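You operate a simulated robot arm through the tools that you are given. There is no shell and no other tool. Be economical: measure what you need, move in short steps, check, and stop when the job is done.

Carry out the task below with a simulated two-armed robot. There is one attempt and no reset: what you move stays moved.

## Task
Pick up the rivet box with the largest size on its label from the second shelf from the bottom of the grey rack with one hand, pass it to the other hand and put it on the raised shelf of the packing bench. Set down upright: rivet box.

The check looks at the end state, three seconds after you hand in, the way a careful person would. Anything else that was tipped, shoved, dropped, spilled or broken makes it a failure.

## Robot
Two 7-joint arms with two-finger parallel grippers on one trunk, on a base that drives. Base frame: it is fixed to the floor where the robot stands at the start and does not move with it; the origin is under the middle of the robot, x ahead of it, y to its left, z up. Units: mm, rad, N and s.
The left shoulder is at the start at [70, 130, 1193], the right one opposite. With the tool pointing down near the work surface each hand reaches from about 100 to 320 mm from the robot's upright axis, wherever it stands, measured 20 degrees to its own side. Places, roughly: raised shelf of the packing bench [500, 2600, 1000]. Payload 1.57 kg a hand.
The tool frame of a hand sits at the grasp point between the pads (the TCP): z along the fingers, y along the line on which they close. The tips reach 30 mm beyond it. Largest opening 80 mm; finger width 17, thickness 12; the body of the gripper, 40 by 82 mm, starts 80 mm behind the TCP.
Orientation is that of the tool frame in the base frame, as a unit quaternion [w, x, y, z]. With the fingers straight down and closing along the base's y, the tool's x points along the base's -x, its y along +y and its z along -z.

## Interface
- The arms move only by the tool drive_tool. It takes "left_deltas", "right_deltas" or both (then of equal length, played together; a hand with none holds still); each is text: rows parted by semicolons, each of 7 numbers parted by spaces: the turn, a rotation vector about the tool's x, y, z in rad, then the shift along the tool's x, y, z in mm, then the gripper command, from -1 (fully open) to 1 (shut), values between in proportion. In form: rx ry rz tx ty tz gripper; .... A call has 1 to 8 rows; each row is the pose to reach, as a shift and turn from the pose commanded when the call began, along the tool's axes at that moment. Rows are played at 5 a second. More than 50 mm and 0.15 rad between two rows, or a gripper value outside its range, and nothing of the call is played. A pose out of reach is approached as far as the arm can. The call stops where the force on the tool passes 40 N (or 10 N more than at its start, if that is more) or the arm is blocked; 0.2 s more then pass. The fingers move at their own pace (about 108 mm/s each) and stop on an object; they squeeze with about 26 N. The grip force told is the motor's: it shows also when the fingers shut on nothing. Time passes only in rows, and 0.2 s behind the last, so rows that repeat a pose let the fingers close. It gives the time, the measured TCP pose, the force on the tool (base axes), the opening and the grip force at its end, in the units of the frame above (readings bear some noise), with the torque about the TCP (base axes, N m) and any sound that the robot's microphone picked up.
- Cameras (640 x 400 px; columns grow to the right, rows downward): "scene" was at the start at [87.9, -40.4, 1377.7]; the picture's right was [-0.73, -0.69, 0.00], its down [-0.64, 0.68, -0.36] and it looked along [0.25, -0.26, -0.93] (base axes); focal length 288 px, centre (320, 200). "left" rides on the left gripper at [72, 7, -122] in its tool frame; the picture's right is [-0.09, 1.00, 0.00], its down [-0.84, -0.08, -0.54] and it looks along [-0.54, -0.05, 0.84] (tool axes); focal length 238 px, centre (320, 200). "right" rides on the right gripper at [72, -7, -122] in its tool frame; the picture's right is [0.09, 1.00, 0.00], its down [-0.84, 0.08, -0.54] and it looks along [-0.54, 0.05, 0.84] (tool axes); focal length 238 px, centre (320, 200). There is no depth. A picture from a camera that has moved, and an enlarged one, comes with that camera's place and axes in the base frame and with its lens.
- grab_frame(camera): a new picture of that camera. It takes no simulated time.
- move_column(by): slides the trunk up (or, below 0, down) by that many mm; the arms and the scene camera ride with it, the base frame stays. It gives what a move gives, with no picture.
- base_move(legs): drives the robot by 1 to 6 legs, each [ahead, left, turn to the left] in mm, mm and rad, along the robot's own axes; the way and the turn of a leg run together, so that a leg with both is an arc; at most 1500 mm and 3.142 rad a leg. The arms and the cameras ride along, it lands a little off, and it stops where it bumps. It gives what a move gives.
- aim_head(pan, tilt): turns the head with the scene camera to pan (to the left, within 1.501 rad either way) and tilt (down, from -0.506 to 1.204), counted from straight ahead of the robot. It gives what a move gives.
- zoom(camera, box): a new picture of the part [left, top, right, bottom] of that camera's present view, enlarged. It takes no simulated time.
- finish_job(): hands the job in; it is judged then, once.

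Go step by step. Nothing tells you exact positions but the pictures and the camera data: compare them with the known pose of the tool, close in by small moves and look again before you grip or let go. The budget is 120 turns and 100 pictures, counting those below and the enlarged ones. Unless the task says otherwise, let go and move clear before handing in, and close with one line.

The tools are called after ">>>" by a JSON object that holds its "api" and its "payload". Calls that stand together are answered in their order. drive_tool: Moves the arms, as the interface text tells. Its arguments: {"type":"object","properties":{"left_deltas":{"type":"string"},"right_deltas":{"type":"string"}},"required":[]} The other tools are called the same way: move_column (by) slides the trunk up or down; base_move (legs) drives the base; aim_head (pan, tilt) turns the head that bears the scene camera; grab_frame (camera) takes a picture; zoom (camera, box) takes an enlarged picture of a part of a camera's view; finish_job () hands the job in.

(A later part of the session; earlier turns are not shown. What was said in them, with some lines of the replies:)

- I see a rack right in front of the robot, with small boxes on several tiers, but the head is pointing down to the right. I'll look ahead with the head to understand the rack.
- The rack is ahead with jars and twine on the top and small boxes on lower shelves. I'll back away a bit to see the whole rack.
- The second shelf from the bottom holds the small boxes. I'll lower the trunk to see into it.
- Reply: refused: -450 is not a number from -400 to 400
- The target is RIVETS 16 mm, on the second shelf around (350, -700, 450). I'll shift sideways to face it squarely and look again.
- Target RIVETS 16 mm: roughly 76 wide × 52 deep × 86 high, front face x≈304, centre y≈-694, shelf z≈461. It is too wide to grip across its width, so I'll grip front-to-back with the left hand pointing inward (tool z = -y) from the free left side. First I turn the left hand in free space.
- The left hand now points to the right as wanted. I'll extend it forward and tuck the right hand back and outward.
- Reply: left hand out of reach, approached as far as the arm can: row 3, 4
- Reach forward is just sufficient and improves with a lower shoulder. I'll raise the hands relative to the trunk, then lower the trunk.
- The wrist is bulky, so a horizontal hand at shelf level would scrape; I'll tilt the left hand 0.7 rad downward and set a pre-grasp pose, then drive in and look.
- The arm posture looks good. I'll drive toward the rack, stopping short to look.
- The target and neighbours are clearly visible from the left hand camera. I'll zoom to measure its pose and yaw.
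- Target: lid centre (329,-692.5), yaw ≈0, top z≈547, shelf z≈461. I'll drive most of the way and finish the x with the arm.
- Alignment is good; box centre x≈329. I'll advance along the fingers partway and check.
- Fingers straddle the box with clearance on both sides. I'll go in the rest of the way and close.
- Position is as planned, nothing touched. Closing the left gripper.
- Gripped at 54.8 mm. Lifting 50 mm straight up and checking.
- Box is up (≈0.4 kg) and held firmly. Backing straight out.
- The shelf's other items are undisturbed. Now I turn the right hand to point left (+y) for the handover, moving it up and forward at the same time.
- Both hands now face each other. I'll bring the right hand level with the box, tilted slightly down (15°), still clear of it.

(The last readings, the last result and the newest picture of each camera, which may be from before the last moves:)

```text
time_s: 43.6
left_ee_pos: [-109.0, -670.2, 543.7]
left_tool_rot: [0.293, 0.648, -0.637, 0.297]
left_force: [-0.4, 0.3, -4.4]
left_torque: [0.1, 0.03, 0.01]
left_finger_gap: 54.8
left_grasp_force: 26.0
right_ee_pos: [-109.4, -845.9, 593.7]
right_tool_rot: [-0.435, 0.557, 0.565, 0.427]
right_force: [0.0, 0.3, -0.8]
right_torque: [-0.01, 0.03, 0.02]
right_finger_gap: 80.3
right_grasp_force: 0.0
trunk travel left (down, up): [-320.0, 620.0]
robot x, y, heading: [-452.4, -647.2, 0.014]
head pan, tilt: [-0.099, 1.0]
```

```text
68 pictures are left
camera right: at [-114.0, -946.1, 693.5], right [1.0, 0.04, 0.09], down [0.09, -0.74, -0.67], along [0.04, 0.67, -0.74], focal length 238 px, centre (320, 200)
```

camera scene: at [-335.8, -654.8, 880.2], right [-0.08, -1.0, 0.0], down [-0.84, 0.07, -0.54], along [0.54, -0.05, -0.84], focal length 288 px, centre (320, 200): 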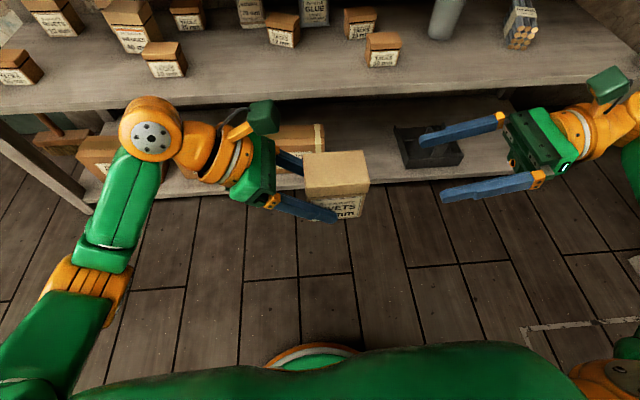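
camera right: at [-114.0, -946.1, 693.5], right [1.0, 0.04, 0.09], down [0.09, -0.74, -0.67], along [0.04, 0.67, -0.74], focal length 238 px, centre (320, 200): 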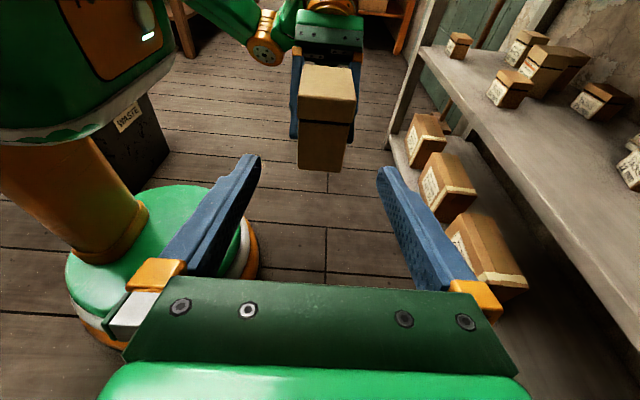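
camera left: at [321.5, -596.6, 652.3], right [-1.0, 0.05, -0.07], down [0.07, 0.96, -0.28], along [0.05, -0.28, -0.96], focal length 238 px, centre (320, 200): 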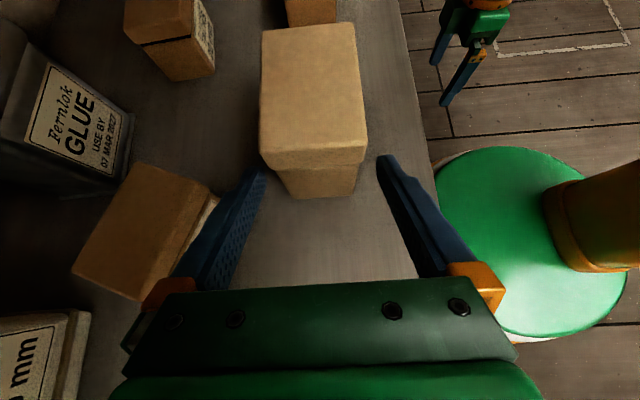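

Aligned. Advancing the right hand onto the box along its fingers.

>>> {"api": "drive_tool", "payload": {"right_deltas": "0 0 0 0 1 30 -1; 0 0 0 0 1.5 60 -1; 0 0 0 0 2 85 -1; 0 0 0 0 2 85 -1"}}

>>> {"api": "grab_frame", "payload": {"camera": "right"}}

>>> {"api": "zoom", "payload": {"camera": "scene", "box": [220, 80, 460, 240]}}

```text
time_s: 44.6
left_ee_pos: [-109.5, -669.8, 544.0]
left_tool_rot: [0.293, 0.648, -0.637, 0.298]
left_force: [0.2, -0.9, -3.5]
left_torque: [0.11, 0.01, 0.0]
left_finger_gap: 54.6
left_grasp_force: 25.5
right_ee_pos: [-108.7, -765.2, 573.2]
right_tool_rot: [-0.434, 0.557, 0.565, 0.428]
right_force: [0.3, 0.4, 0.2]
right_torque: [0.02, 0.02, -0.01]
right_finger_gap: 80.1
right_grasp_force: 0.1
trunk travel left (down, up): [-320.0, 620.0]
robot x, y, heading: [-456.9, -655.7, 0.014]
head pan, tilt: [-0.099, 1.0]
```

```text
67 pictures are left
camera right: at [-112.7, -864.6, 673.6], right [1.0, 0.04, 0.09], down [0.09, -0.74, -0.67], along [0.04, 0.67, -0.74], focal length 238 px, centre (320, 200)
```

right: 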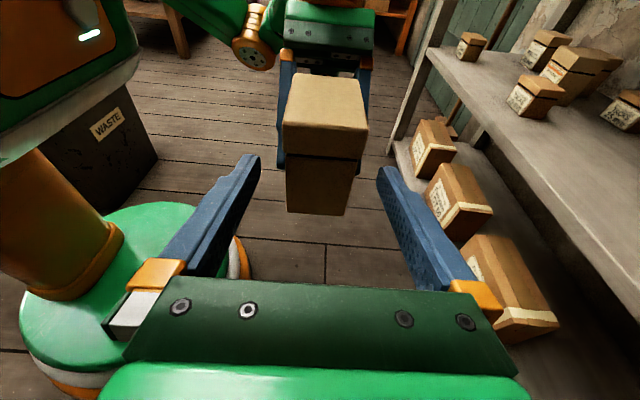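

```text
2.50 times, centred on (340, 160) of scene
camera zoom: at [-335.8, -654.8, 880.2], right [-0.08, -1.0, 0.0], down [-0.84, 0.07, -0.54], along [0.54, -0.05, -0.84], focal length 721 px, centre (270, 300)
```

zoom: 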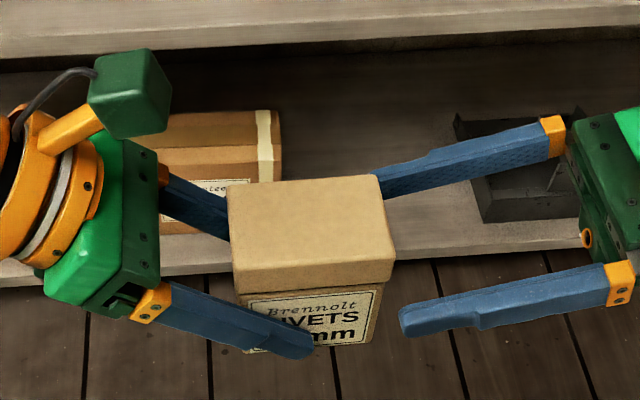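

Clear on both sides. Final advance, then close the right gripper.

>>> {"api": "drive_tool", "payload": {"right_deltas": "0 0 0 0 0.5 20 -1; 0 0 0 0 0.5 40 -1; 0 0 0 0 0.5 46 -1; 0 0 0 0 0.5 46 -1"}}

>>> {"api": "zoom", "payload": {"camera": "scene", "box": [220, 80, 460, 240]}}

```text
time_s: 45.6
left_ee_pos: [-110.0, -668.7, 544.1]
left_tool_rot: [0.293, 0.648, -0.637, 0.297]
left_force: [-0.2, -0.1, -4.6]
left_torque: [0.1, 0.0, 0.03]
left_finger_gap: 54.6
left_grasp_force: 25.8
right_ee_pos: [-107.0, -720.5, 560.8]
right_tool_rot: [-0.435, 0.556, 0.564, 0.428]
right_force: [0.5, -0.9, 0.3]
right_torque: [-0.01, 0.02, 0.0]
right_finger_gap: 79.9
right_grasp_force: 0.0
trunk travel left (down, up): [-320.0, 620.0]
robot x, y, heading: [-452.4, -649.7, 0.013]
head pan, tilt: [-0.099, 1.0]
```

```text
2.50 times, centred on (340, 160) of scene
camera zoom: at [-335.8, -654.8, 880.2], right [-0.08, -1.0, 0.0], down [-0.84, 0.07, -0.54], along [0.54, -0.05, -0.84], focal length 721 px, centre (270, 300)
```

zoom: 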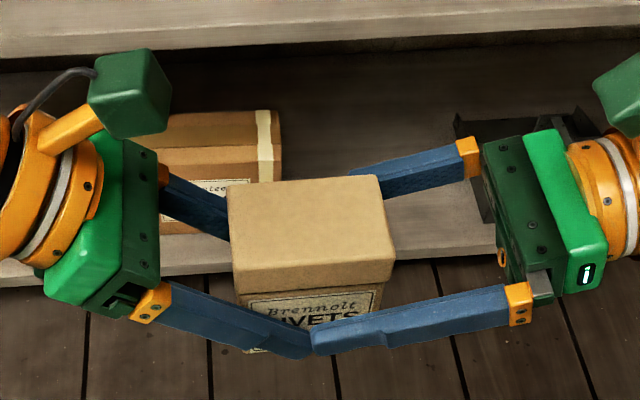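

The fingertips come very close to each other, so I'll back the right hand off 9 mm before closing.

>>> {"api": "drive_tool", "payload": {"right_deltas": "0 0 0 0 -2 -9 -1; 0 0 0 0 -2 -9 -0.5; 0 0 0 0 -2 -9 0.2; 0 0 0 0 -2 -9 0.2"}}

>>> {"api": "zoom", "payload": {"camera": "scene", "box": [260, 130, 420, 230]}}

```text
time_s: 46.6
left_ee_pos: [-108.9, -669.8, 545.0]
left_tool_rot: [0.293, 0.648, -0.638, 0.295]
left_force: [-18.8, 1.9, -2.7]
left_torque: [-0.28, -0.3, -0.68]
left_finger_gap: 54.8
left_grasp_force: 26.6
right_ee_pos: [-108.3, -730.3, 563.0]
right_tool_rot: [-0.433, 0.557, 0.564, 0.429]
right_force: [18.2, -1.7, 0.4]
right_torque: [0.24, -0.03, -0.38]
right_finger_gap: 54.4
right_grasp_force: 25.8
trunk travel left (down, up): [-320.0, 620.0]
robot x, y, heading: [-457.4, -647.6, 0.018]
head pan, tilt: [-0.099, 1.0]
```

```text
4.00 times, centred on (340, 180) of scene
camera zoom: at [-335.8, -654.8, 880.2], right [-0.08, -1.0, 0.0], down [-0.84, 0.07, -0.54], along [0.54, -0.05, -0.84], focal length 1154 px, centre (240, 280)
```

zoom: 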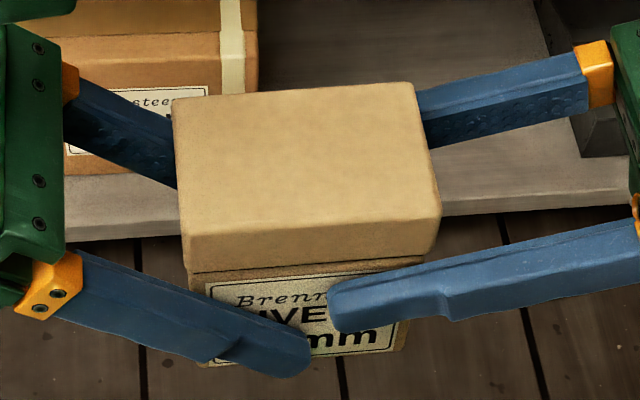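

Both hold it; there's an 18 N side load between the hands. I'll relax the right hand about 1 mm in +x.

>>> {"api": "drive_tool", "payload": {"right_deltas": "0 0 0 0 1 0 1; 0 0 0 0 1 0 1"}}

```text
time_s: 47.2
left_ee_pos: [-109.1, -669.2, 544.7]
left_tool_rot: [0.294, 0.648, -0.637, 0.296]
left_force: [-18.0, -3.1, -0.7]
left_torque: [0.15, -0.09, -0.67]
left_finger_gap: 55.1
left_grasp_force: 25.7
right_ee_pos: [-109.0, -730.6, 563.8]
right_tool_rot: [-0.434, 0.557, 0.565, 0.427]
right_force: [18.3, 4.5, -0.5]
right_torque: [-0.2, -0.24, -0.41]
right_finger_gap: 54.7
right_grasp_force: 26.2
trunk travel left (down, up): [-320.0, 620.0]
robot x, y, heading: [-456.6, -651.5, 0.015]
head pan, tilt: [-0.099, 1.0]
```

>>> {"api": "drive_tool", "payload": {"right_deltas": "0 0 0 0 2 0 1; 0 0 0 0 2 0 1"}}

```text
time_s: 47.8
left_ee_pos: [-108.6, -669.8, 543.8]
left_tool_rot: [0.292, 0.649, -0.636, 0.298]
left_force: [-7.2, -2.5, 1.3]
left_torque: [-0.25, 0.39, -0.46]
left_finger_gap: 54.7
left_grasp_force: 25.7
right_ee_pos: [-107.5, -729.3, 562.8]
right_tool_rot: [-0.435, 0.556, 0.565, 0.427]
right_force: [7.4, 2.3, -1.3]
right_torque: [0.12, -0.53, 0.03]
right_finger_gap: 54.9
right_grasp_force: 26.2
trunk travel left (down, up): [-320.0, 620.0]
robot x, y, heading: [-456.2, -648.2, 0.018]
head pan, tilt: [-0.099, 1.0]
```

Dropped to 7 N. One more millimetre, then open the left hand.

>>> {"api": "drive_tool", "payload": {"right_deltas": "0 0 0 0 1 0 1; 0 0 0 0 1 0 1"}}

>>> {"api": "drive_tool", "payload": {"left_deltas": "0 0 0 0 0 0 0; 0 0 0 0 0 0 -0.9; 0 0 0 0 0 0 -0.9"}}

>>> {"api": "zoom", "payload": {"camera": "scene", "box": [220, 80, 460, 240]}}

```text
time_s: 48.4
left_ee_pos: [-106.7, -668.3, 544.2]
left_tool_rot: [0.292, 0.65, -0.636, 0.298]
left_force: [4.1, 9.3, 1.4]
left_torque: [-0.79, 0.23, -0.15]
left_finger_gap: 55.1
left_grasp_force: 25.8
right_ee_pos: [-107.1, -729.2, 563.0]
right_tool_rot: [-0.435, 0.556, 0.565, 0.427]
right_force: [-4.6, -8.8, -1.1]
right_torque: [0.38, -0.13, 0.44]
right_finger_gap: 54.8
right_grasp_force: 26.5
trunk travel left (down, up): [-320.0, 620.0]
robot x, y, heading: [-457.7, -651.0, 0.016]
head pan, tilt: [-0.099, 1.0]
```

```text
time_s: 49.2
left_ee_pos: [-108.9, -669.1, 544.1]
left_tool_rot: [0.293, 0.649, -0.636, 0.298]
left_force: [-0.2, 0.1, 0.6]
left_torque: [-0.01, 0.0, -0.01]
left_finger_gap: 76.2
left_grasp_force: 0.1
right_ee_pos: [-105.8, -729.1, 564.4]
right_tool_rot: [-0.435, 0.556, 0.565, 0.427]
right_force: [0.0, -0.3, 0.0]
right_torque: [-0.16, 0.01, -0.01]
right_finger_gap: 54.8
right_grasp_force: 26.4
trunk travel left (down, up): [-320.0, 620.0]
robot x, y, heading: [-454.1, -651.7, 0.016]
head pan, tilt: [-0.099, 1.0]
```

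```text
2.50 times, centred on (340, 160) of scene
camera zoom: at [-335.8, -654.8, 880.2], right [-0.08, -1.0, 0.0], down [-0.84, 0.07, -0.54], along [0.54, -0.05, -0.84], focal length 721 px, centre (270, 300)
```

zoom: 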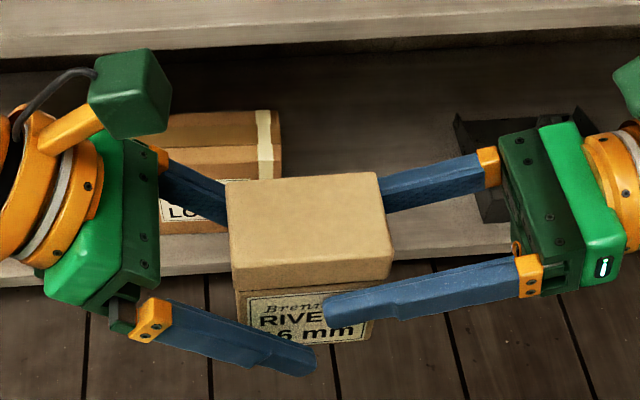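

The right hand holds the box alone now. Retracting the left hand along its fingers.

>>> {"api": "drive_tool", "payload": {"left_deltas": "0 0 0 0 0 -20 -0.9; 0 0 0 0 0 -50 -0.9; 0 0 0 0 0 -90 -0.9; 0 0 0 0 0 -110 -0.9"}}

>>> {"api": "grab_frame", "payload": {"camera": "scene"}}

```text
time_s: 50.2
left_ee_pos: [-110.9, -585.9, 615.6]
left_tool_rot: [0.294, 0.648, -0.637, 0.297]
left_force: [-0.9, -0.5, -1.1]
left_torque: [0.02, -0.02, -0.04]
left_finger_gap: 76.0
left_grasp_force: 0.0
right_ee_pos: [-106.9, -728.3, 563.3]
right_tool_rot: [-0.434, 0.556, 0.565, 0.427]
right_force: [-0.1, 0.7, -0.1]
right_torque: [-0.14, 0.0, 0.02]
right_finger_gap: 54.5
right_grasp_force: 26.3
trunk travel left (down, up): [-320.0, 620.0]
robot x, y, heading: [-453.8, -650.5, 0.015]
head pan, tilt: [-0.099, 1.0]
```

```text
62 pictures are left
camera scene: at [-335.8, -654.7, 880.2], right [-0.08, -1.0, 0.0], down [-0.84, 0.07, -0.54], along [0.54, -0.05, -0.84], focal length 288 px, centre (320, 200)
```

scene: 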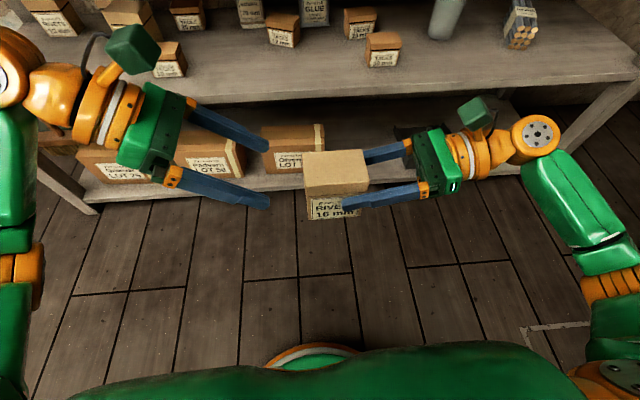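

Handover done. Now I'll raise the trunk for the high bench shelf and look left for the bench.

>>> {"api": "move_column", "payload": {"by": 400}}

>>> {"api": "aim_head", "payload": {"pan": 1.3, "tilt": 0.3}}

>>> {"api": "grab_frame", "payload": {"camera": "scene"}}

```text
time_s: 54.1
left_ee_pos: [-110.2, -588.3, 1015.4]
left_tool_rot: [0.292, 0.649, -0.637, 0.298]
left_force: [0.1, 0.6, -0.4]
left_torque: [-0.02, -0.01, -0.02]
left_finger_gap: 75.9
left_grasp_force: 0.1
right_ee_pos: [-106.6, -729.4, 962.9]
right_tool_rot: [-0.435, 0.556, 0.565, 0.428]
right_force: [-0.3, 0.2, -4.3]
right_torque: [-0.13, -0.01, -0.05]
right_finger_gap: 54.8
right_grasp_force: 25.9
trunk travel left (down, up): [-720.0, 220.0]
robot x, y, heading: [-456.7, -649.8, 0.017]
head pan, tilt: [-0.099, 1.0]
```

```text
time_s: 55.6
left_ee_pos: [-108.9, -586.2, 1014.2]
left_tool_rot: [0.292, 0.649, -0.637, 0.297]
left_force: [0.6, -0.4, 0.6]
left_torque: [0.03, 0.01, -0.06]
left_finger_gap: 75.8
left_grasp_force: 0.0
right_ee_pos: [-105.5, -729.0, 963.8]
right_tool_rot: [-0.434, 0.557, 0.565, 0.427]
right_force: [-0.2, 0.6, -3.7]
right_torque: [-0.12, -0.01, 0.04]
right_finger_gap: 54.7
right_grasp_force: 26.0
trunk travel left (down, up): [-720.0, 220.0]
robot x, y, heading: [-454.3, -648.5, 0.017]
head pan, tilt: [1.3, 0.3]
```

```text
61 pictures are left
camera scene: at [-381.1, -558.7, 1339.7], right [0.97, -0.25, 0.0], down [-0.08, -0.29, -0.96], along [0.24, 0.92, -0.3], focal length 288 px, centre (320, 200)
```

scene: 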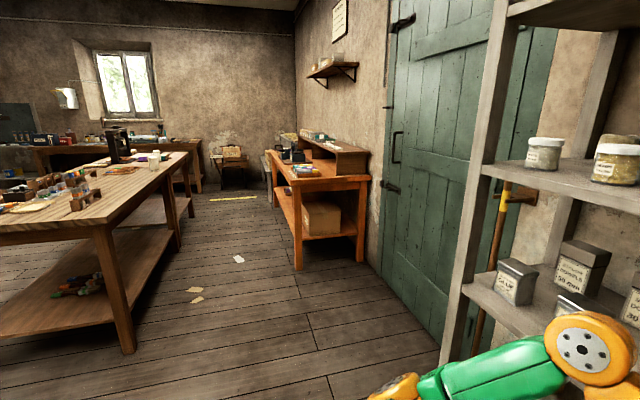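

I see the packing bench by the wall with a raised riser shelf. Zooming in.

>>> {"api": "zoom", "payload": {"camera": "scene", "box": [240, 110, 400, 280]}}

```text
2.35 times, centred on (320, 195) of scene
camera zoom: at [-381.1, -558.7, 1339.7], right [0.97, -0.25, 0.0], down [-0.08, -0.29, -0.96], along [0.24, 0.92, -0.3], focal length 679 px, centre (320, 212)
```

zoom: 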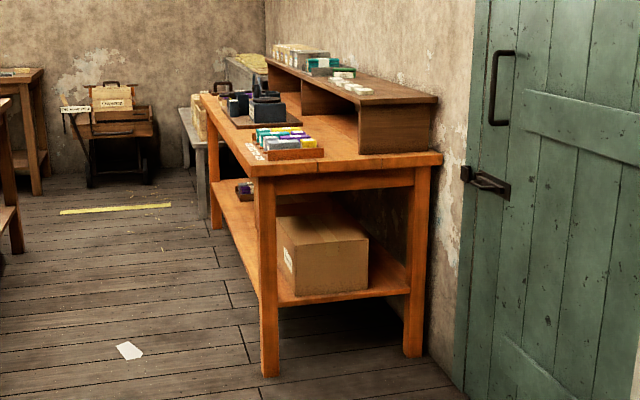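

The raised shelf is a riser at the wall side (x≈380–655, from y≈1810 on, z≈1000); its near end looks free. I'll approach it from the near end with the right hand pointing forward, so now I yaw the right hand 90° to the right (box stays upright) and tuck the left hand.

>>> {"api": "drive_tool", "payload": {"right_deltas": "-0.1425 0 0.038 -3.6 6.5 -13.4 1; -0.285 0 0.076 -7.2 13 -26.8 1; -0.4275 0 0.114 -10.9 19.5 -40.1 1; -0.57 0 0.152 -14.5 26 -53.5 1; -0.7125 0 0.19 -18.1 32.5 -66.9 1; -0.855 0 0.228 -21.8 39 -80.3 1; -0.9975 0 0.266 -25.4 45.5 -93.6 1; -1.14 0 0.304 -29 52 -107 1", "left_deltas": "0 0 0 -5 13 -6 -0.9; 0 0 0 -10 25 -12 -0.9; 0 0 0 -15 38 -17 -0.9; 0 0 0 -20 50 -22 -0.9; 0 0 0 -25 63 -28 -0.9; 0 0 0 -30 75 -34 -0.9; 0 0 0 -35 88 -40 -0.9; 0 0 0 -39 100 -45 -0.9"}}

>>> {"api": "drive_tool", "payload": {"right_deltas": "-0.12 0 0.032 0 0 0 1; -0.24 0 0.064 0 0 0 1; -0.357 0 0.095 0 0 0 1; -0.357 0 0.095 0 0 0 1"}}

>>> {"api": "aim_head", "payload": {"pan": -0.3, "tilt": 0.9}}

>>> {"api": "grab_frame", "payload": {"camera": "scene"}}

```text
time_s: 57.4
left_ee_pos: [-212.5, -528.9, 1014.1]
left_tool_rot: [0.292, 0.648, -0.637, 0.297]
left_force: [0.3, 0.3, 0.0]
left_torque: [-0.05, -0.01, 0.01]
left_finger_gap: 75.9
left_grasp_force: 0.1
right_ee_pos: [-51.3, -837.4, 962.3]
right_tool_rot: [-0.122, 0.778, 0.159, 0.596]
right_force: [0.8, 0.4, -3.9]
right_torque: [-0.07, 0.11, -0.02]
right_finger_gap: 54.7
right_grasp_force: 25.6
trunk travel left (down, up): [-720.0, 220.0]
robot x, y, heading: [-454.7, -650.5, 0.015]
head pan, tilt: [1.3, 0.3]
```

```text
time_s: 58.4
left_ee_pos: [-211.9, -529.7, 1016.8]
left_tool_rot: [0.293, 0.648, -0.637, 0.297]
left_force: [0.5, -0.1, 0.6]
left_torque: [0.03, -0.02, -0.02]
left_finger_gap: 76.1
left_grasp_force: 0.1
right_ee_pos: [-26.5, -843.9, 946.0]
right_tool_rot: [-0.012, 0.794, 0.014, 0.608]
right_force: [-0.2, 0.0, -3.1]
right_torque: [-0.02, 0.16, -0.01]
right_finger_gap: 54.7
right_grasp_force: 26.3
right hand out of reach, approached as far as the arm can: row 1, 2, 3, 4
trunk travel left (down, up): [-720.0, 220.0]
robot x, y, heading: [-460.6, -650.2, 0.017]
head pan, tilt: [1.3, 0.3]
```

```text
time_s: 60.1
left_ee_pos: [-212.1, -529.6, 1015.2]
left_tool_rot: [0.292, 0.649, -0.637, 0.297]
left_force: [-0.2, -0.1, -0.7]
left_torque: [-0.03, -0.06, 0.01]
left_finger_gap: 75.9
left_grasp_force: 0.1
right_ee_pos: [-25.8, -843.6, 947.0]
right_tool_rot: [-0.011, 0.793, 0.014, 0.608]
right_force: [0.3, -0.1, -3.9]
right_torque: [-0.01, 0.13, 0.02]
right_finger_gap: 55.0
right_grasp_force: 25.9
trunk travel left (down, up): [-720.0, 220.0]
robot x, y, heading: [-456.3, -651.3, 0.012]
head pan, tilt: [-0.3, 0.901]
```

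```text
59 pictures are left
camera scene: at [-332.2, -670.4, 1287.4], right [-0.28, -0.96, 0.0], down [-0.75, 0.22, -0.62], along [0.6, -0.17, -0.78], focal length 288 px, centre (320, 200)
```

scene: 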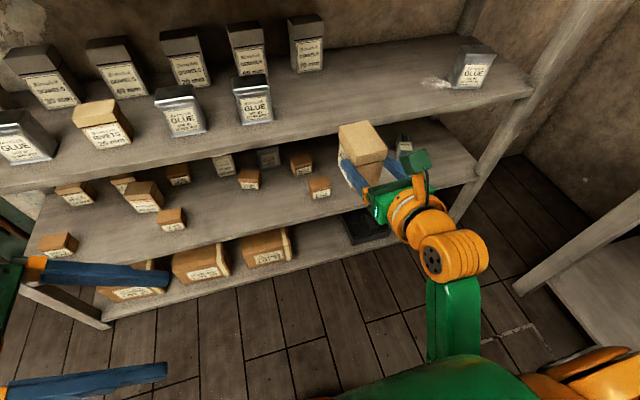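

The hand now points forward with the same 15° tilt, box upright. Turning left and driving up the aisle toward the bench.

>>> {"api": "base_move", "payload": {"legs": [[0, 0, 1.559], [1450, 0, 0]]}}

>>> {"api": "aim_head", "payload": {"pan": -0.3, "tilt": 0.5}}

>>> {"api": "grab_frame", "payload": {"camera": "scene"}}

```text
time_s: 71.4
left_ee_pos: [-689.4, 1081.7, 1014.5]
left_tool_rot: [-0.014, 0.908, 0.034, 0.417]
left_force: [0.9, 0.5, -0.4]
left_torque: [-0.03, -0.03, -0.03]
left_finger_gap: 76.2
left_grasp_force: 0.0
right_ee_pos: [-386.1, 1285.7, 947.5]
right_tool_rot: [-0.45, 0.534, 0.587, 0.41]
right_force: [0.5, 0.7, -3.5]
right_torque: [-0.13, -0.03, -0.05]
right_finger_gap: 54.8
right_grasp_force: 25.1
trunk travel left (down, up): [-720.0, 220.0]
robot x, y, heading: [-552.7, 842.9, 1.646]
head pan, tilt: [-0.3, 0.901]
```

```text
time_s: 72.3
left_ee_pos: [-689.7, 1081.8, 1015.3]
left_tool_rot: [-0.015, 0.908, 0.035, 0.417]
left_force: [-0.1, 0.5, -0.1]
left_torque: [0.0, 0.01, 0.02]
left_finger_gap: 76.1
left_grasp_force: 0.2
right_ee_pos: [-388.2, 1285.7, 946.9]
right_tool_rot: [-0.451, 0.533, 0.587, 0.41]
right_force: [-0.8, -0.2, -3.2]
right_torque: [-0.15, 0.0, 0.0]
right_finger_gap: 54.9
right_grasp_force: 25.6
trunk travel left (down, up): [-720.0, 220.0]
robot x, y, heading: [-554.6, 847.1, 1.644]
head pan, tilt: [-0.3, 0.499]
```

```text
58 pictures are left
camera scene: at [-538.6, 986.9, 1321.2], right [0.97, -0.22, 0.0], down [-0.11, -0.47, -0.88], along [0.2, 0.85, -0.48], focal length 288 px, centre (320, 200)
```

scene: 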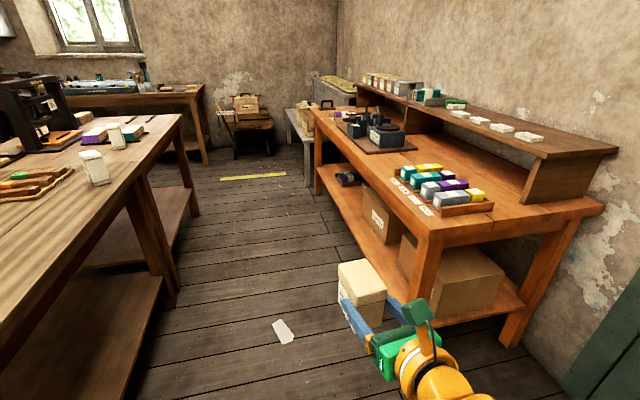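

The riser's near-front corner is about (330,1668,1008); free surface there up to the white items at y≈1860. I'll correct heading, raise the trunk, shift right and look again.

>>> {"api": "move_column", "payload": {"by": 200}}

>>> {"api": "base_move", "payload": {"legs": [[0, 0, -0.073], [0, -700, 0]]}}

>>> {"api": "aim_head", "payload": {"pan": -0.1, "tilt": 0.6}}

>>> {"api": "grab_frame", "payload": {"camera": "scene"}}

```text
time_s: 74.5
left_ee_pos: [-688.8, 1083.4, 1214.7]
left_tool_rot: [-0.016, 0.908, 0.035, 0.417]
left_force: [-0.5, 0.0, 0.1]
left_torque: [0.01, 0.01, 0.0]
left_finger_gap: 76.0
left_grasp_force: 0.1
right_ee_pos: [-386.6, 1286.7, 1147.4]
right_tool_rot: [-0.451, 0.533, 0.587, 0.409]
right_force: [-0.8, 0.2, -4.8]
right_torque: [-0.16, 0.01, -0.02]
right_finger_gap: 54.9
right_grasp_force: 26.1
trunk travel left (down, up): [-920.0, 20.0]
robot x, y, heading: [-552.3, 848.2, 1.652]
head pan, tilt: [-0.3, 0.499]
```

```text
time_s: 78.7
left_ee_pos: [14.4, 1096.7, 1214.9]
left_tool_rot: [-0.003, 0.908, 0.009, 0.418]
left_force: [-0.2, -0.6, 0.4]
left_torque: [-0.01, -0.02, -0.02]
left_finger_gap: 75.8
left_grasp_force: 0.0
right_ee_pos: [328.7, 1284.3, 1146.3]
right_tool_rot: [-0.439, 0.55, 0.572, 0.422]
right_force: [0.2, -0.7, -3.3]
right_torque: [-0.13, -0.02, -0.02]
right_finger_gap: 54.6
right_grasp_force: 25.8
trunk travel left (down, up): [-920.0, 20.0]
robot x, y, heading: [138.9, 852.3, 1.59]
head pan, tilt: [-0.3, 0.499]
```

```text
time_s: 79.4
left_ee_pos: [16.0, 1096.6, 1216.1]
left_tool_rot: [-0.003, 0.909, 0.009, 0.417]
left_force: [0.8, -0.5, 0.4]
left_torque: [0.01, 0.0, -0.01]
left_finger_gap: 75.9
left_grasp_force: 0.1
right_ee_pos: [329.9, 1282.6, 1147.6]
right_tool_rot: [-0.439, 0.55, 0.572, 0.422]
right_force: [0.4, -0.5, -4.4]
right_torque: [-0.14, 0.02, 0.0]
right_finger_gap: 54.9
right_grasp_force: 26.6
trunk travel left (down, up): [-920.0, 20.0]
robot x, y, heading: [137.5, 850.1, 1.587]
head pan, tilt: [-0.099, 0.6]
```

```text
57 pictures are left
camera scene: at [143.1, 993.6, 1512.2], right [1.0, -0.08, 0.0], down [-0.05, -0.56, -0.82], along [0.07, 0.82, -0.57], focal length 288 px, centre (320, 200)
```

scene: 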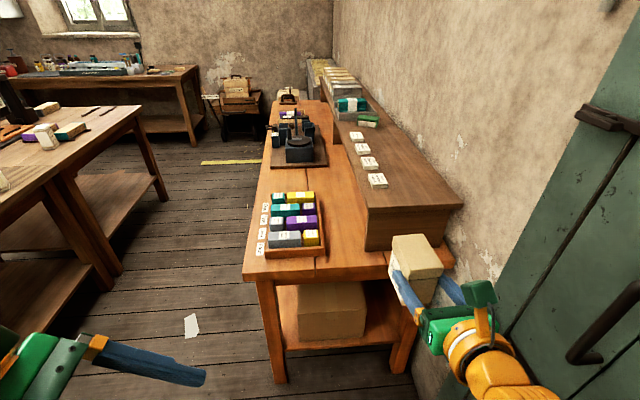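

Riser top spans x 339–636, near edge y≈1670; white items occupy x<433, y>1788. I'll aim the box for about (490,1745): shift right, then forward in part.

>>> {"api": "base_move", "payload": {"legs": [[0, -158, -0.016], [370, 0, 0]]}}

>>> {"api": "aim_head", "payload": {"pan": -0.3, "tilt": 0.8}}

>>> {"api": "grab_frame", "payload": {"camera": "scene"}}

>>> {"api": "grab_frame", "payload": {"camera": "right"}}

```text
time_s: 82.8
left_ee_pos: [180.3, 1462.2, 1216.6]
left_tool_rot: [-0.004, 0.909, 0.005, 0.417]
left_force: [0.7, 0.6, 0.1]
left_torque: [0.0, 0.04, 0.01]
left_finger_gap: 75.7
left_grasp_force: 0.0
right_ee_pos: [498.0, 1644.8, 1149.0]
right_tool_rot: [-0.437, 0.552, 0.568, 0.425]
right_force: [0.1, -0.2, -4.1]
right_torque: [-0.15, -0.02, -0.03]
right_finger_gap: 54.8
right_grasp_force: 26.4
trunk travel left (down, up): [-920.0, 20.0]
robot x, y, heading: [301.8, 1221.5, 1.575]
head pan, tilt: [-0.099, 0.6]
```

```text
time_s: 83.5
left_ee_pos: [181.4, 1464.5, 1214.4]
left_tool_rot: [-0.001, 0.909, 0.004, 0.417]
left_force: [0.3, 0.2, -0.8]
left_torque: [0.0, 0.0, -0.01]
left_finger_gap: 76.0
left_grasp_force: 0.0
right_ee_pos: [498.3, 1648.0, 1146.5]
right_tool_rot: [-0.437, 0.552, 0.57, 0.424]
right_force: [-0.8, -0.6, -3.7]
right_torque: [-0.14, 0.02, -0.02]
right_finger_gap: 54.9
right_grasp_force: 26.1
trunk travel left (down, up): [-920.0, 20.0]
robot x, y, heading: [297.9, 1220.7, 1.575]
head pan, tilt: [-0.3, 0.799]
```

```text
56 pictures are left
camera scene: at [322.2, 1349.5, 1495.4], right [0.96, -0.29, 0.0], down [-0.21, -0.69, -0.7], along [0.2, 0.67, -0.72], focal length 288 px, centre (320, 200)
```

scene: 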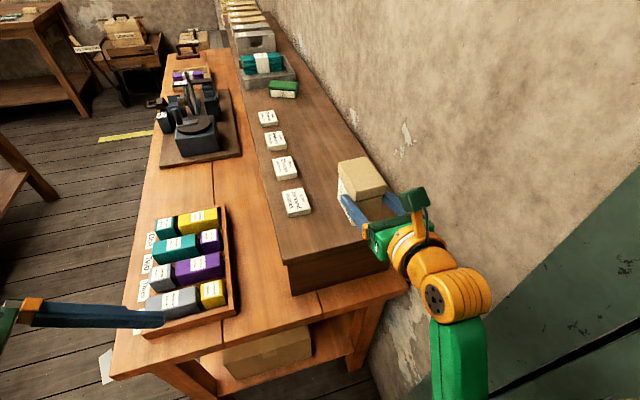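

```text
55 pictures are left
camera right: at [493.8, 1548.2, 1247.2], right [0.99, 0.05, 0.09], down [0.1, -0.74, -0.67], along [0.03, 0.67, -0.74], focal length 238 px, centre (320, 200)
```

right: 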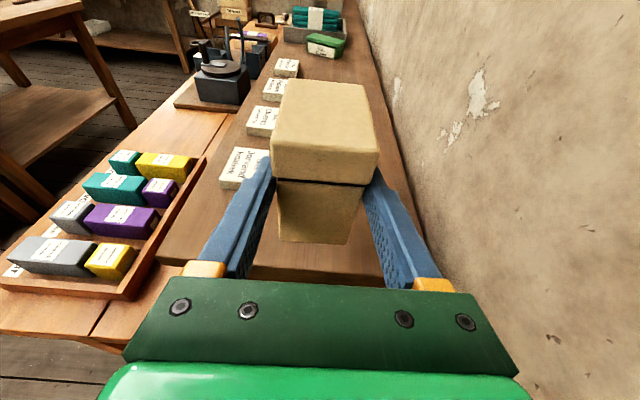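

Everything clear; the white items end at x≈433 and the box will sit at x≈470–525. Driving the last 60 mm, then lowering.

>>> {"api": "base_move", "payload": {"legs": [[62, 0, 0]]}}

>>> {"api": "move_column", "payload": {"by": -50}}

>>> {"api": "zoom", "payload": {"camera": "scene", "box": [240, 120, 480, 300]}}

>>> {"api": "grab_frame", "payload": {"camera": "right"}}

```text
time_s: 84.5
left_ee_pos: [179.7, 1518.1, 1217.4]
left_tool_rot: [-0.005, 0.909, 0.003, 0.418]
left_force: [0.2, -0.3, -0.1]
left_torque: [0.08, 0.02, 0.05]
left_finger_gap: 75.8
left_grasp_force: 0.1
right_ee_pos: [496.6, 1702.4, 1149.9]
right_tool_rot: [-0.438, 0.552, 0.567, 0.426]
right_force: [0.0, -0.5, -3.1]
right_torque: [-0.14, 0.0, 0.01]
right_finger_gap: 54.9
right_grasp_force: 26.4
trunk travel left (down, up): [-920.0, 20.0]
robot x, y, heading: [301.0, 1284.1, 1.576]
head pan, tilt: [-0.3, 0.799]
```

```text
time_s: 85.5
left_ee_pos: [179.8, 1528.3, 1165.0]
left_tool_rot: [-0.001, 0.909, 0.005, 0.417]
left_force: [0.6, 0.4, 0.6]
left_torque: [-0.04, 0.04, 0.01]
left_finger_gap: 76.0
left_grasp_force: 0.0
right_ee_pos: [494.8, 1710.7, 1096.9]
right_tool_rot: [-0.437, 0.553, 0.569, 0.424]
right_force: [0.3, 0.1, -3.8]
right_torque: [-0.18, 0.0, 0.02]
right_finger_gap: 54.7
right_grasp_force: 26.4
trunk travel left (down, up): [-870.0, 70.0]
robot x, y, heading: [300.6, 1278.3, 1.579]
head pan, tilt: [-0.3, 0.799]
```

```text
2.22 times, centred on (360, 210) of scene
camera zoom: at [321.8, 1412.7, 1445.1], right [0.96, -0.29, 0.0], down [-0.21, -0.69, -0.7], along [0.2, 0.67, -0.72], focal length 641 px, centre (231, 178)
```

zoom: 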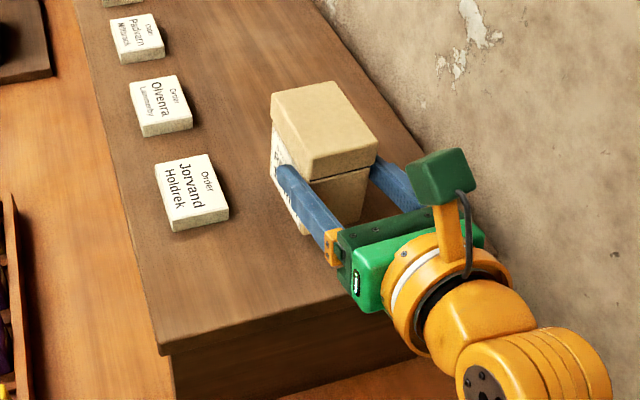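

```text
53 pictures are left
camera right: at [493.5, 1611.0, 1196.6], right [0.99, 0.05, 0.09], down [0.1, -0.74, -0.67], along [0.03, 0.67, -0.74], focal length 238 px, centre (320, 200)
```

right: 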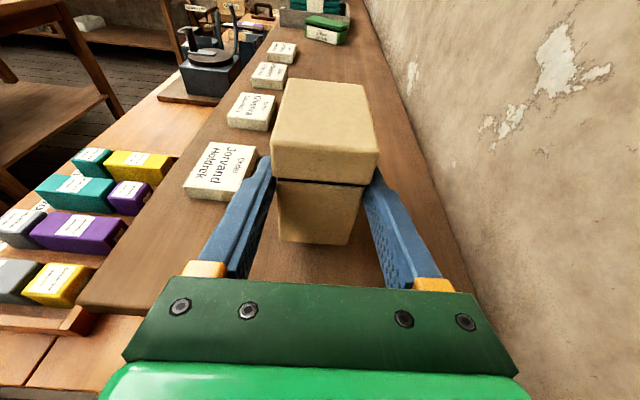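

The box is upright in the hand with about 35 mm under it. Lowering 22 mm by column, then feeling for the surface with the arm.

>>> {"api": "move_column", "payload": {"by": -22}}

>>> {"api": "drive_tool", "payload": {"right_deltas": "0 0 0 -1.9 0 0.5 1; 0 0 0 -3.9 0 1 1; 0 0 0 -5.8 0 1.5 1"}}

>>> {"api": "zoom", "payload": {"camera": "right", "box": [180, 60, 480, 270]}}

```text
time_s: 86.1
left_ee_pos: [180.3, 1525.2, 1143.8]
left_tool_rot: [-0.002, 0.909, 0.005, 0.418]
left_force: [-0.6, -0.4, -0.2]
left_torque: [0.02, -0.02, -0.02]
left_finger_gap: 76.0
left_grasp_force: 0.1
right_ee_pos: [496.3, 1709.4, 1076.4]
right_tool_rot: [-0.437, 0.552, 0.569, 0.425]
right_force: [-0.7, 1.6, 1.3]
right_torque: [0.36, 0.13, -0.1]
right_finger_gap: 54.8
right_grasp_force: 25.9
trunk travel left (down, up): [-848.0, 92.0]
robot x, y, heading: [301.3, 1280.9, 1.582]
head pan, tilt: [-0.3, 0.799]
```

```text
time_s: 86.9
left_ee_pos: [180.5, 1523.9, 1143.9]
left_tool_rot: [-0.004, 0.909, 0.005, 0.417]
left_force: [0.1, 0.3, -0.3]
left_torque: [0.0, 0.01, -0.01]
left_finger_gap: 75.9
left_grasp_force: 0.1
right_ee_pos: [496.5, 1708.1, 1071.2]
right_tool_rot: [-0.439, 0.551, 0.568, 0.426]
right_force: [5.4, 5.9, 25.7]
right_torque: [0.11, -0.06, -0.08]
right_finger_gap: 54.9
right_grasp_force: 25.7
trunk travel left (down, up): [-848.0, 92.0]
robot x, y, heading: [298.9, 1284.1, 1.577]
head pan, tilt: [-0.3, 0.799]
```

```text
1.90 times, centred on (330, 165) of right
camera zoom: at [492.6, 1606.7, 1171.8], right [0.99, 0.05, 0.09], down [0.1, -0.73, -0.67], along [0.03, 0.68, -0.73], focal length 454 px, centre (301, 267)
```

zoom: 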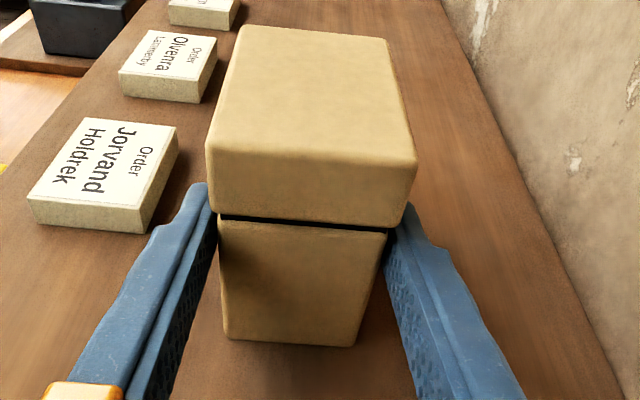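

The box is on the shelf (contact force 26 N up). I'll ease the pressure slightly, then open.

>>> {"api": "drive_tool", "payload": {"right_deltas": "0 0 0 1.5 0 -0.4 1; 0 0 0 3 0 -0.8 1; 0 0 0 3 0 -0.8 1"}}

```text
time_s: 87.7
left_ee_pos: [180.2, 1523.6, 1143.7]
left_tool_rot: [-0.003, 0.909, 0.004, 0.417]
left_force: [-0.7, -0.3, 0.2]
left_torque: [0.03, 0.04, -0.01]
left_finger_gap: 76.0
left_grasp_force: 0.1
right_ee_pos: [496.6, 1707.1, 1072.3]
right_tool_rot: [-0.437, 0.553, 0.57, 0.423]
right_force: [1.1, -2.8, 2.2]
right_torque: [0.2, -0.15, -0.1]
right_finger_gap: 54.9
right_grasp_force: 25.8
trunk travel left (down, up): [-848.0, 92.0]
robot x, y, heading: [296.2, 1283.2, 1.576]
head pan, tilt: [-0.3, 0.799]
```

>>> {"api": "drive_tool", "payload": {"right_deltas": "0 0 0 0 0 0 0.3; 0 0 0 0 0 0 -0.5; 0 0 0 0 0 0 -0.9; 0 0 0 0 0 0 -0.9"}}

>>> {"api": "grab_frame", "payload": {"camera": "right"}}

```text
time_s: 88.7
left_ee_pos: [179.8, 1525.5, 1143.6]
left_tool_rot: [-0.002, 0.909, 0.005, 0.417]
left_force: [-0.6, 0.1, -1.4]
left_torque: [0.0, 0.0, 0.01]
left_finger_gap: 75.7
left_grasp_force: 0.0
right_ee_pos: [496.0, 1709.5, 1073.1]
right_tool_rot: [-0.437, 0.553, 0.569, 0.424]
right_force: [-0.5, 0.2, -0.7]
right_torque: [-0.03, -0.04, -0.01]
right_finger_gap: 75.9
right_grasp_force: 0.0
trunk travel left (down, up): [-848.0, 92.0]
robot x, y, heading: [297.2, 1284.1, 1.574]
head pan, tilt: [-0.3, 0.799]
```

```text
51 pictures are left
camera right: at [492.6, 1609.5, 1172.9], right [0.99, 0.05, 0.09], down [0.1, -0.74, -0.67], along [0.03, 0.67, -0.74], focal length 238 px, centre (320, 200)
```

right: 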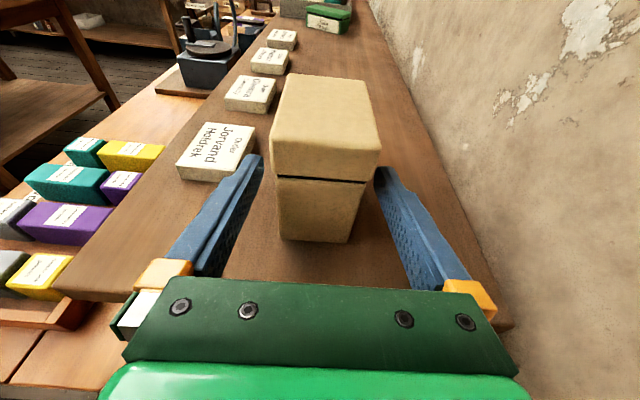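

The box stands free between the open fingers. Backing straight away.

>>> {"api": "base_move", "payload": {"legs": [[-250, 0, 0]]}}

>>> {"api": "aim_head", "payload": {"pan": -0.25, "tilt": 0.6}}

>>> {"api": "grab_frame", "payload": {"camera": "scene"}}

>>> {"api": "zoom", "payload": {"camera": "right", "box": [200, 0, 440, 160]}}

```text
time_s: 90.5
left_ee_pos: [182.2, 1280.4, 1142.7]
left_tool_rot: [0.0, 0.909, 0.004, 0.417]
left_force: [0.5, -0.2, -0.6]
left_torque: [0.0, -0.01, 0.01]
left_finger_gap: 76.1
left_grasp_force: 0.0
right_ee_pos: [497.9, 1462.7, 1072.2]
right_tool_rot: [-0.436, 0.553, 0.57, 0.423]
right_force: [-0.4, -0.7, 0.2]
right_torque: [0.01, -0.01, 0.01]
right_finger_gap: 75.9
right_grasp_force: 0.1
trunk travel left (down, up): [-848.0, 92.0]
robot x, y, heading: [298.2, 1033.9, 1.575]
head pan, tilt: [-0.3, 0.799]
```

```text
time_s: 91.3
left_ee_pos: [182.6, 1277.7, 1143.5]
left_tool_rot: [-0.003, 0.909, 0.004, 0.418]
left_force: [0.3, 0.8, -0.7]
left_torque: [0.04, 0.04, 0.03]
left_finger_gap: 76.0
left_grasp_force: 0.0
right_ee_pos: [497.3, 1460.6, 1074.7]
right_tool_rot: [-0.437, 0.553, 0.569, 0.424]
right_force: [-0.1, -0.5, 0.1]
right_torque: [-0.01, 0.0, 0.0]
right_finger_gap: 76.2
right_grasp_force: 0.1
trunk travel left (down, up): [-848.0, 92.0]
robot x, y, heading: [299.5, 1037.6, 1.572]
head pan, tilt: [-0.25, 0.6]
```

```text
50 pictures are left
camera scene: at [321.1, 1170.8, 1440.3], right [0.97, -0.24, 0.0], down [-0.14, -0.55, -0.82], along [0.2, 0.8, -0.57], focal length 288 px, centre (320, 200)
```

scene: 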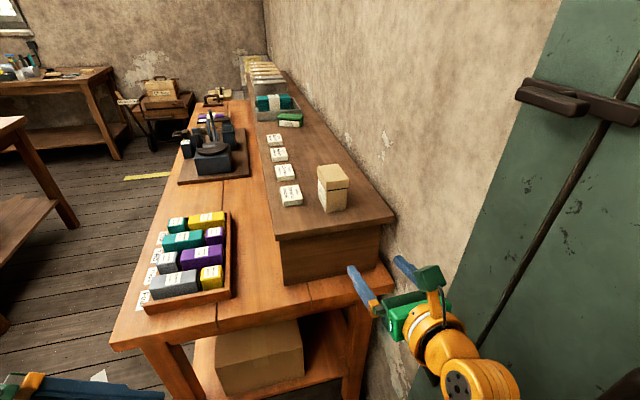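

```text
2.50 times, centred on (320, 80) of right
camera zoom: at [494.8, 1361.5, 1173.1], right [0.99, 0.05, 0.09], down [0.1, -0.74, -0.67], along [0.03, 0.67, -0.74], focal length 596 px, centre (320, 500)
```

zoom: 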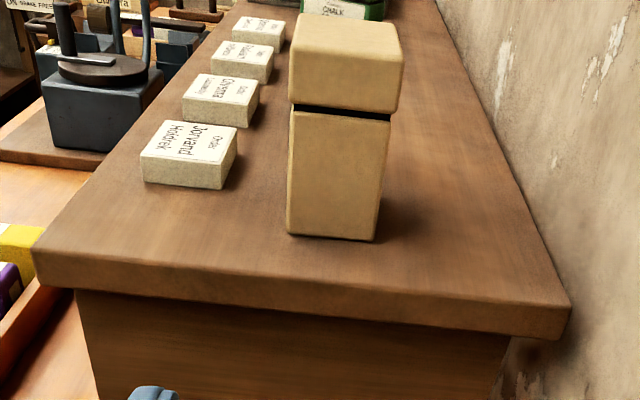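

The box stands upright and alone on the raised shelf, nothing else there has been disturbed, and both hands are clear. I'm handing in.

>>> {"api": "finish_job", "payload": {}}

```text
The job is handed in.
```

I took the RIVETS 16 mm box, the largest rivet size I could read on the second shelf, with the left hand, passed it to the right and set it upright on the raised shelf of the packing bench. In the pictures I took nothing else was knocked or shoved, and I handed the job in with both hands clear.
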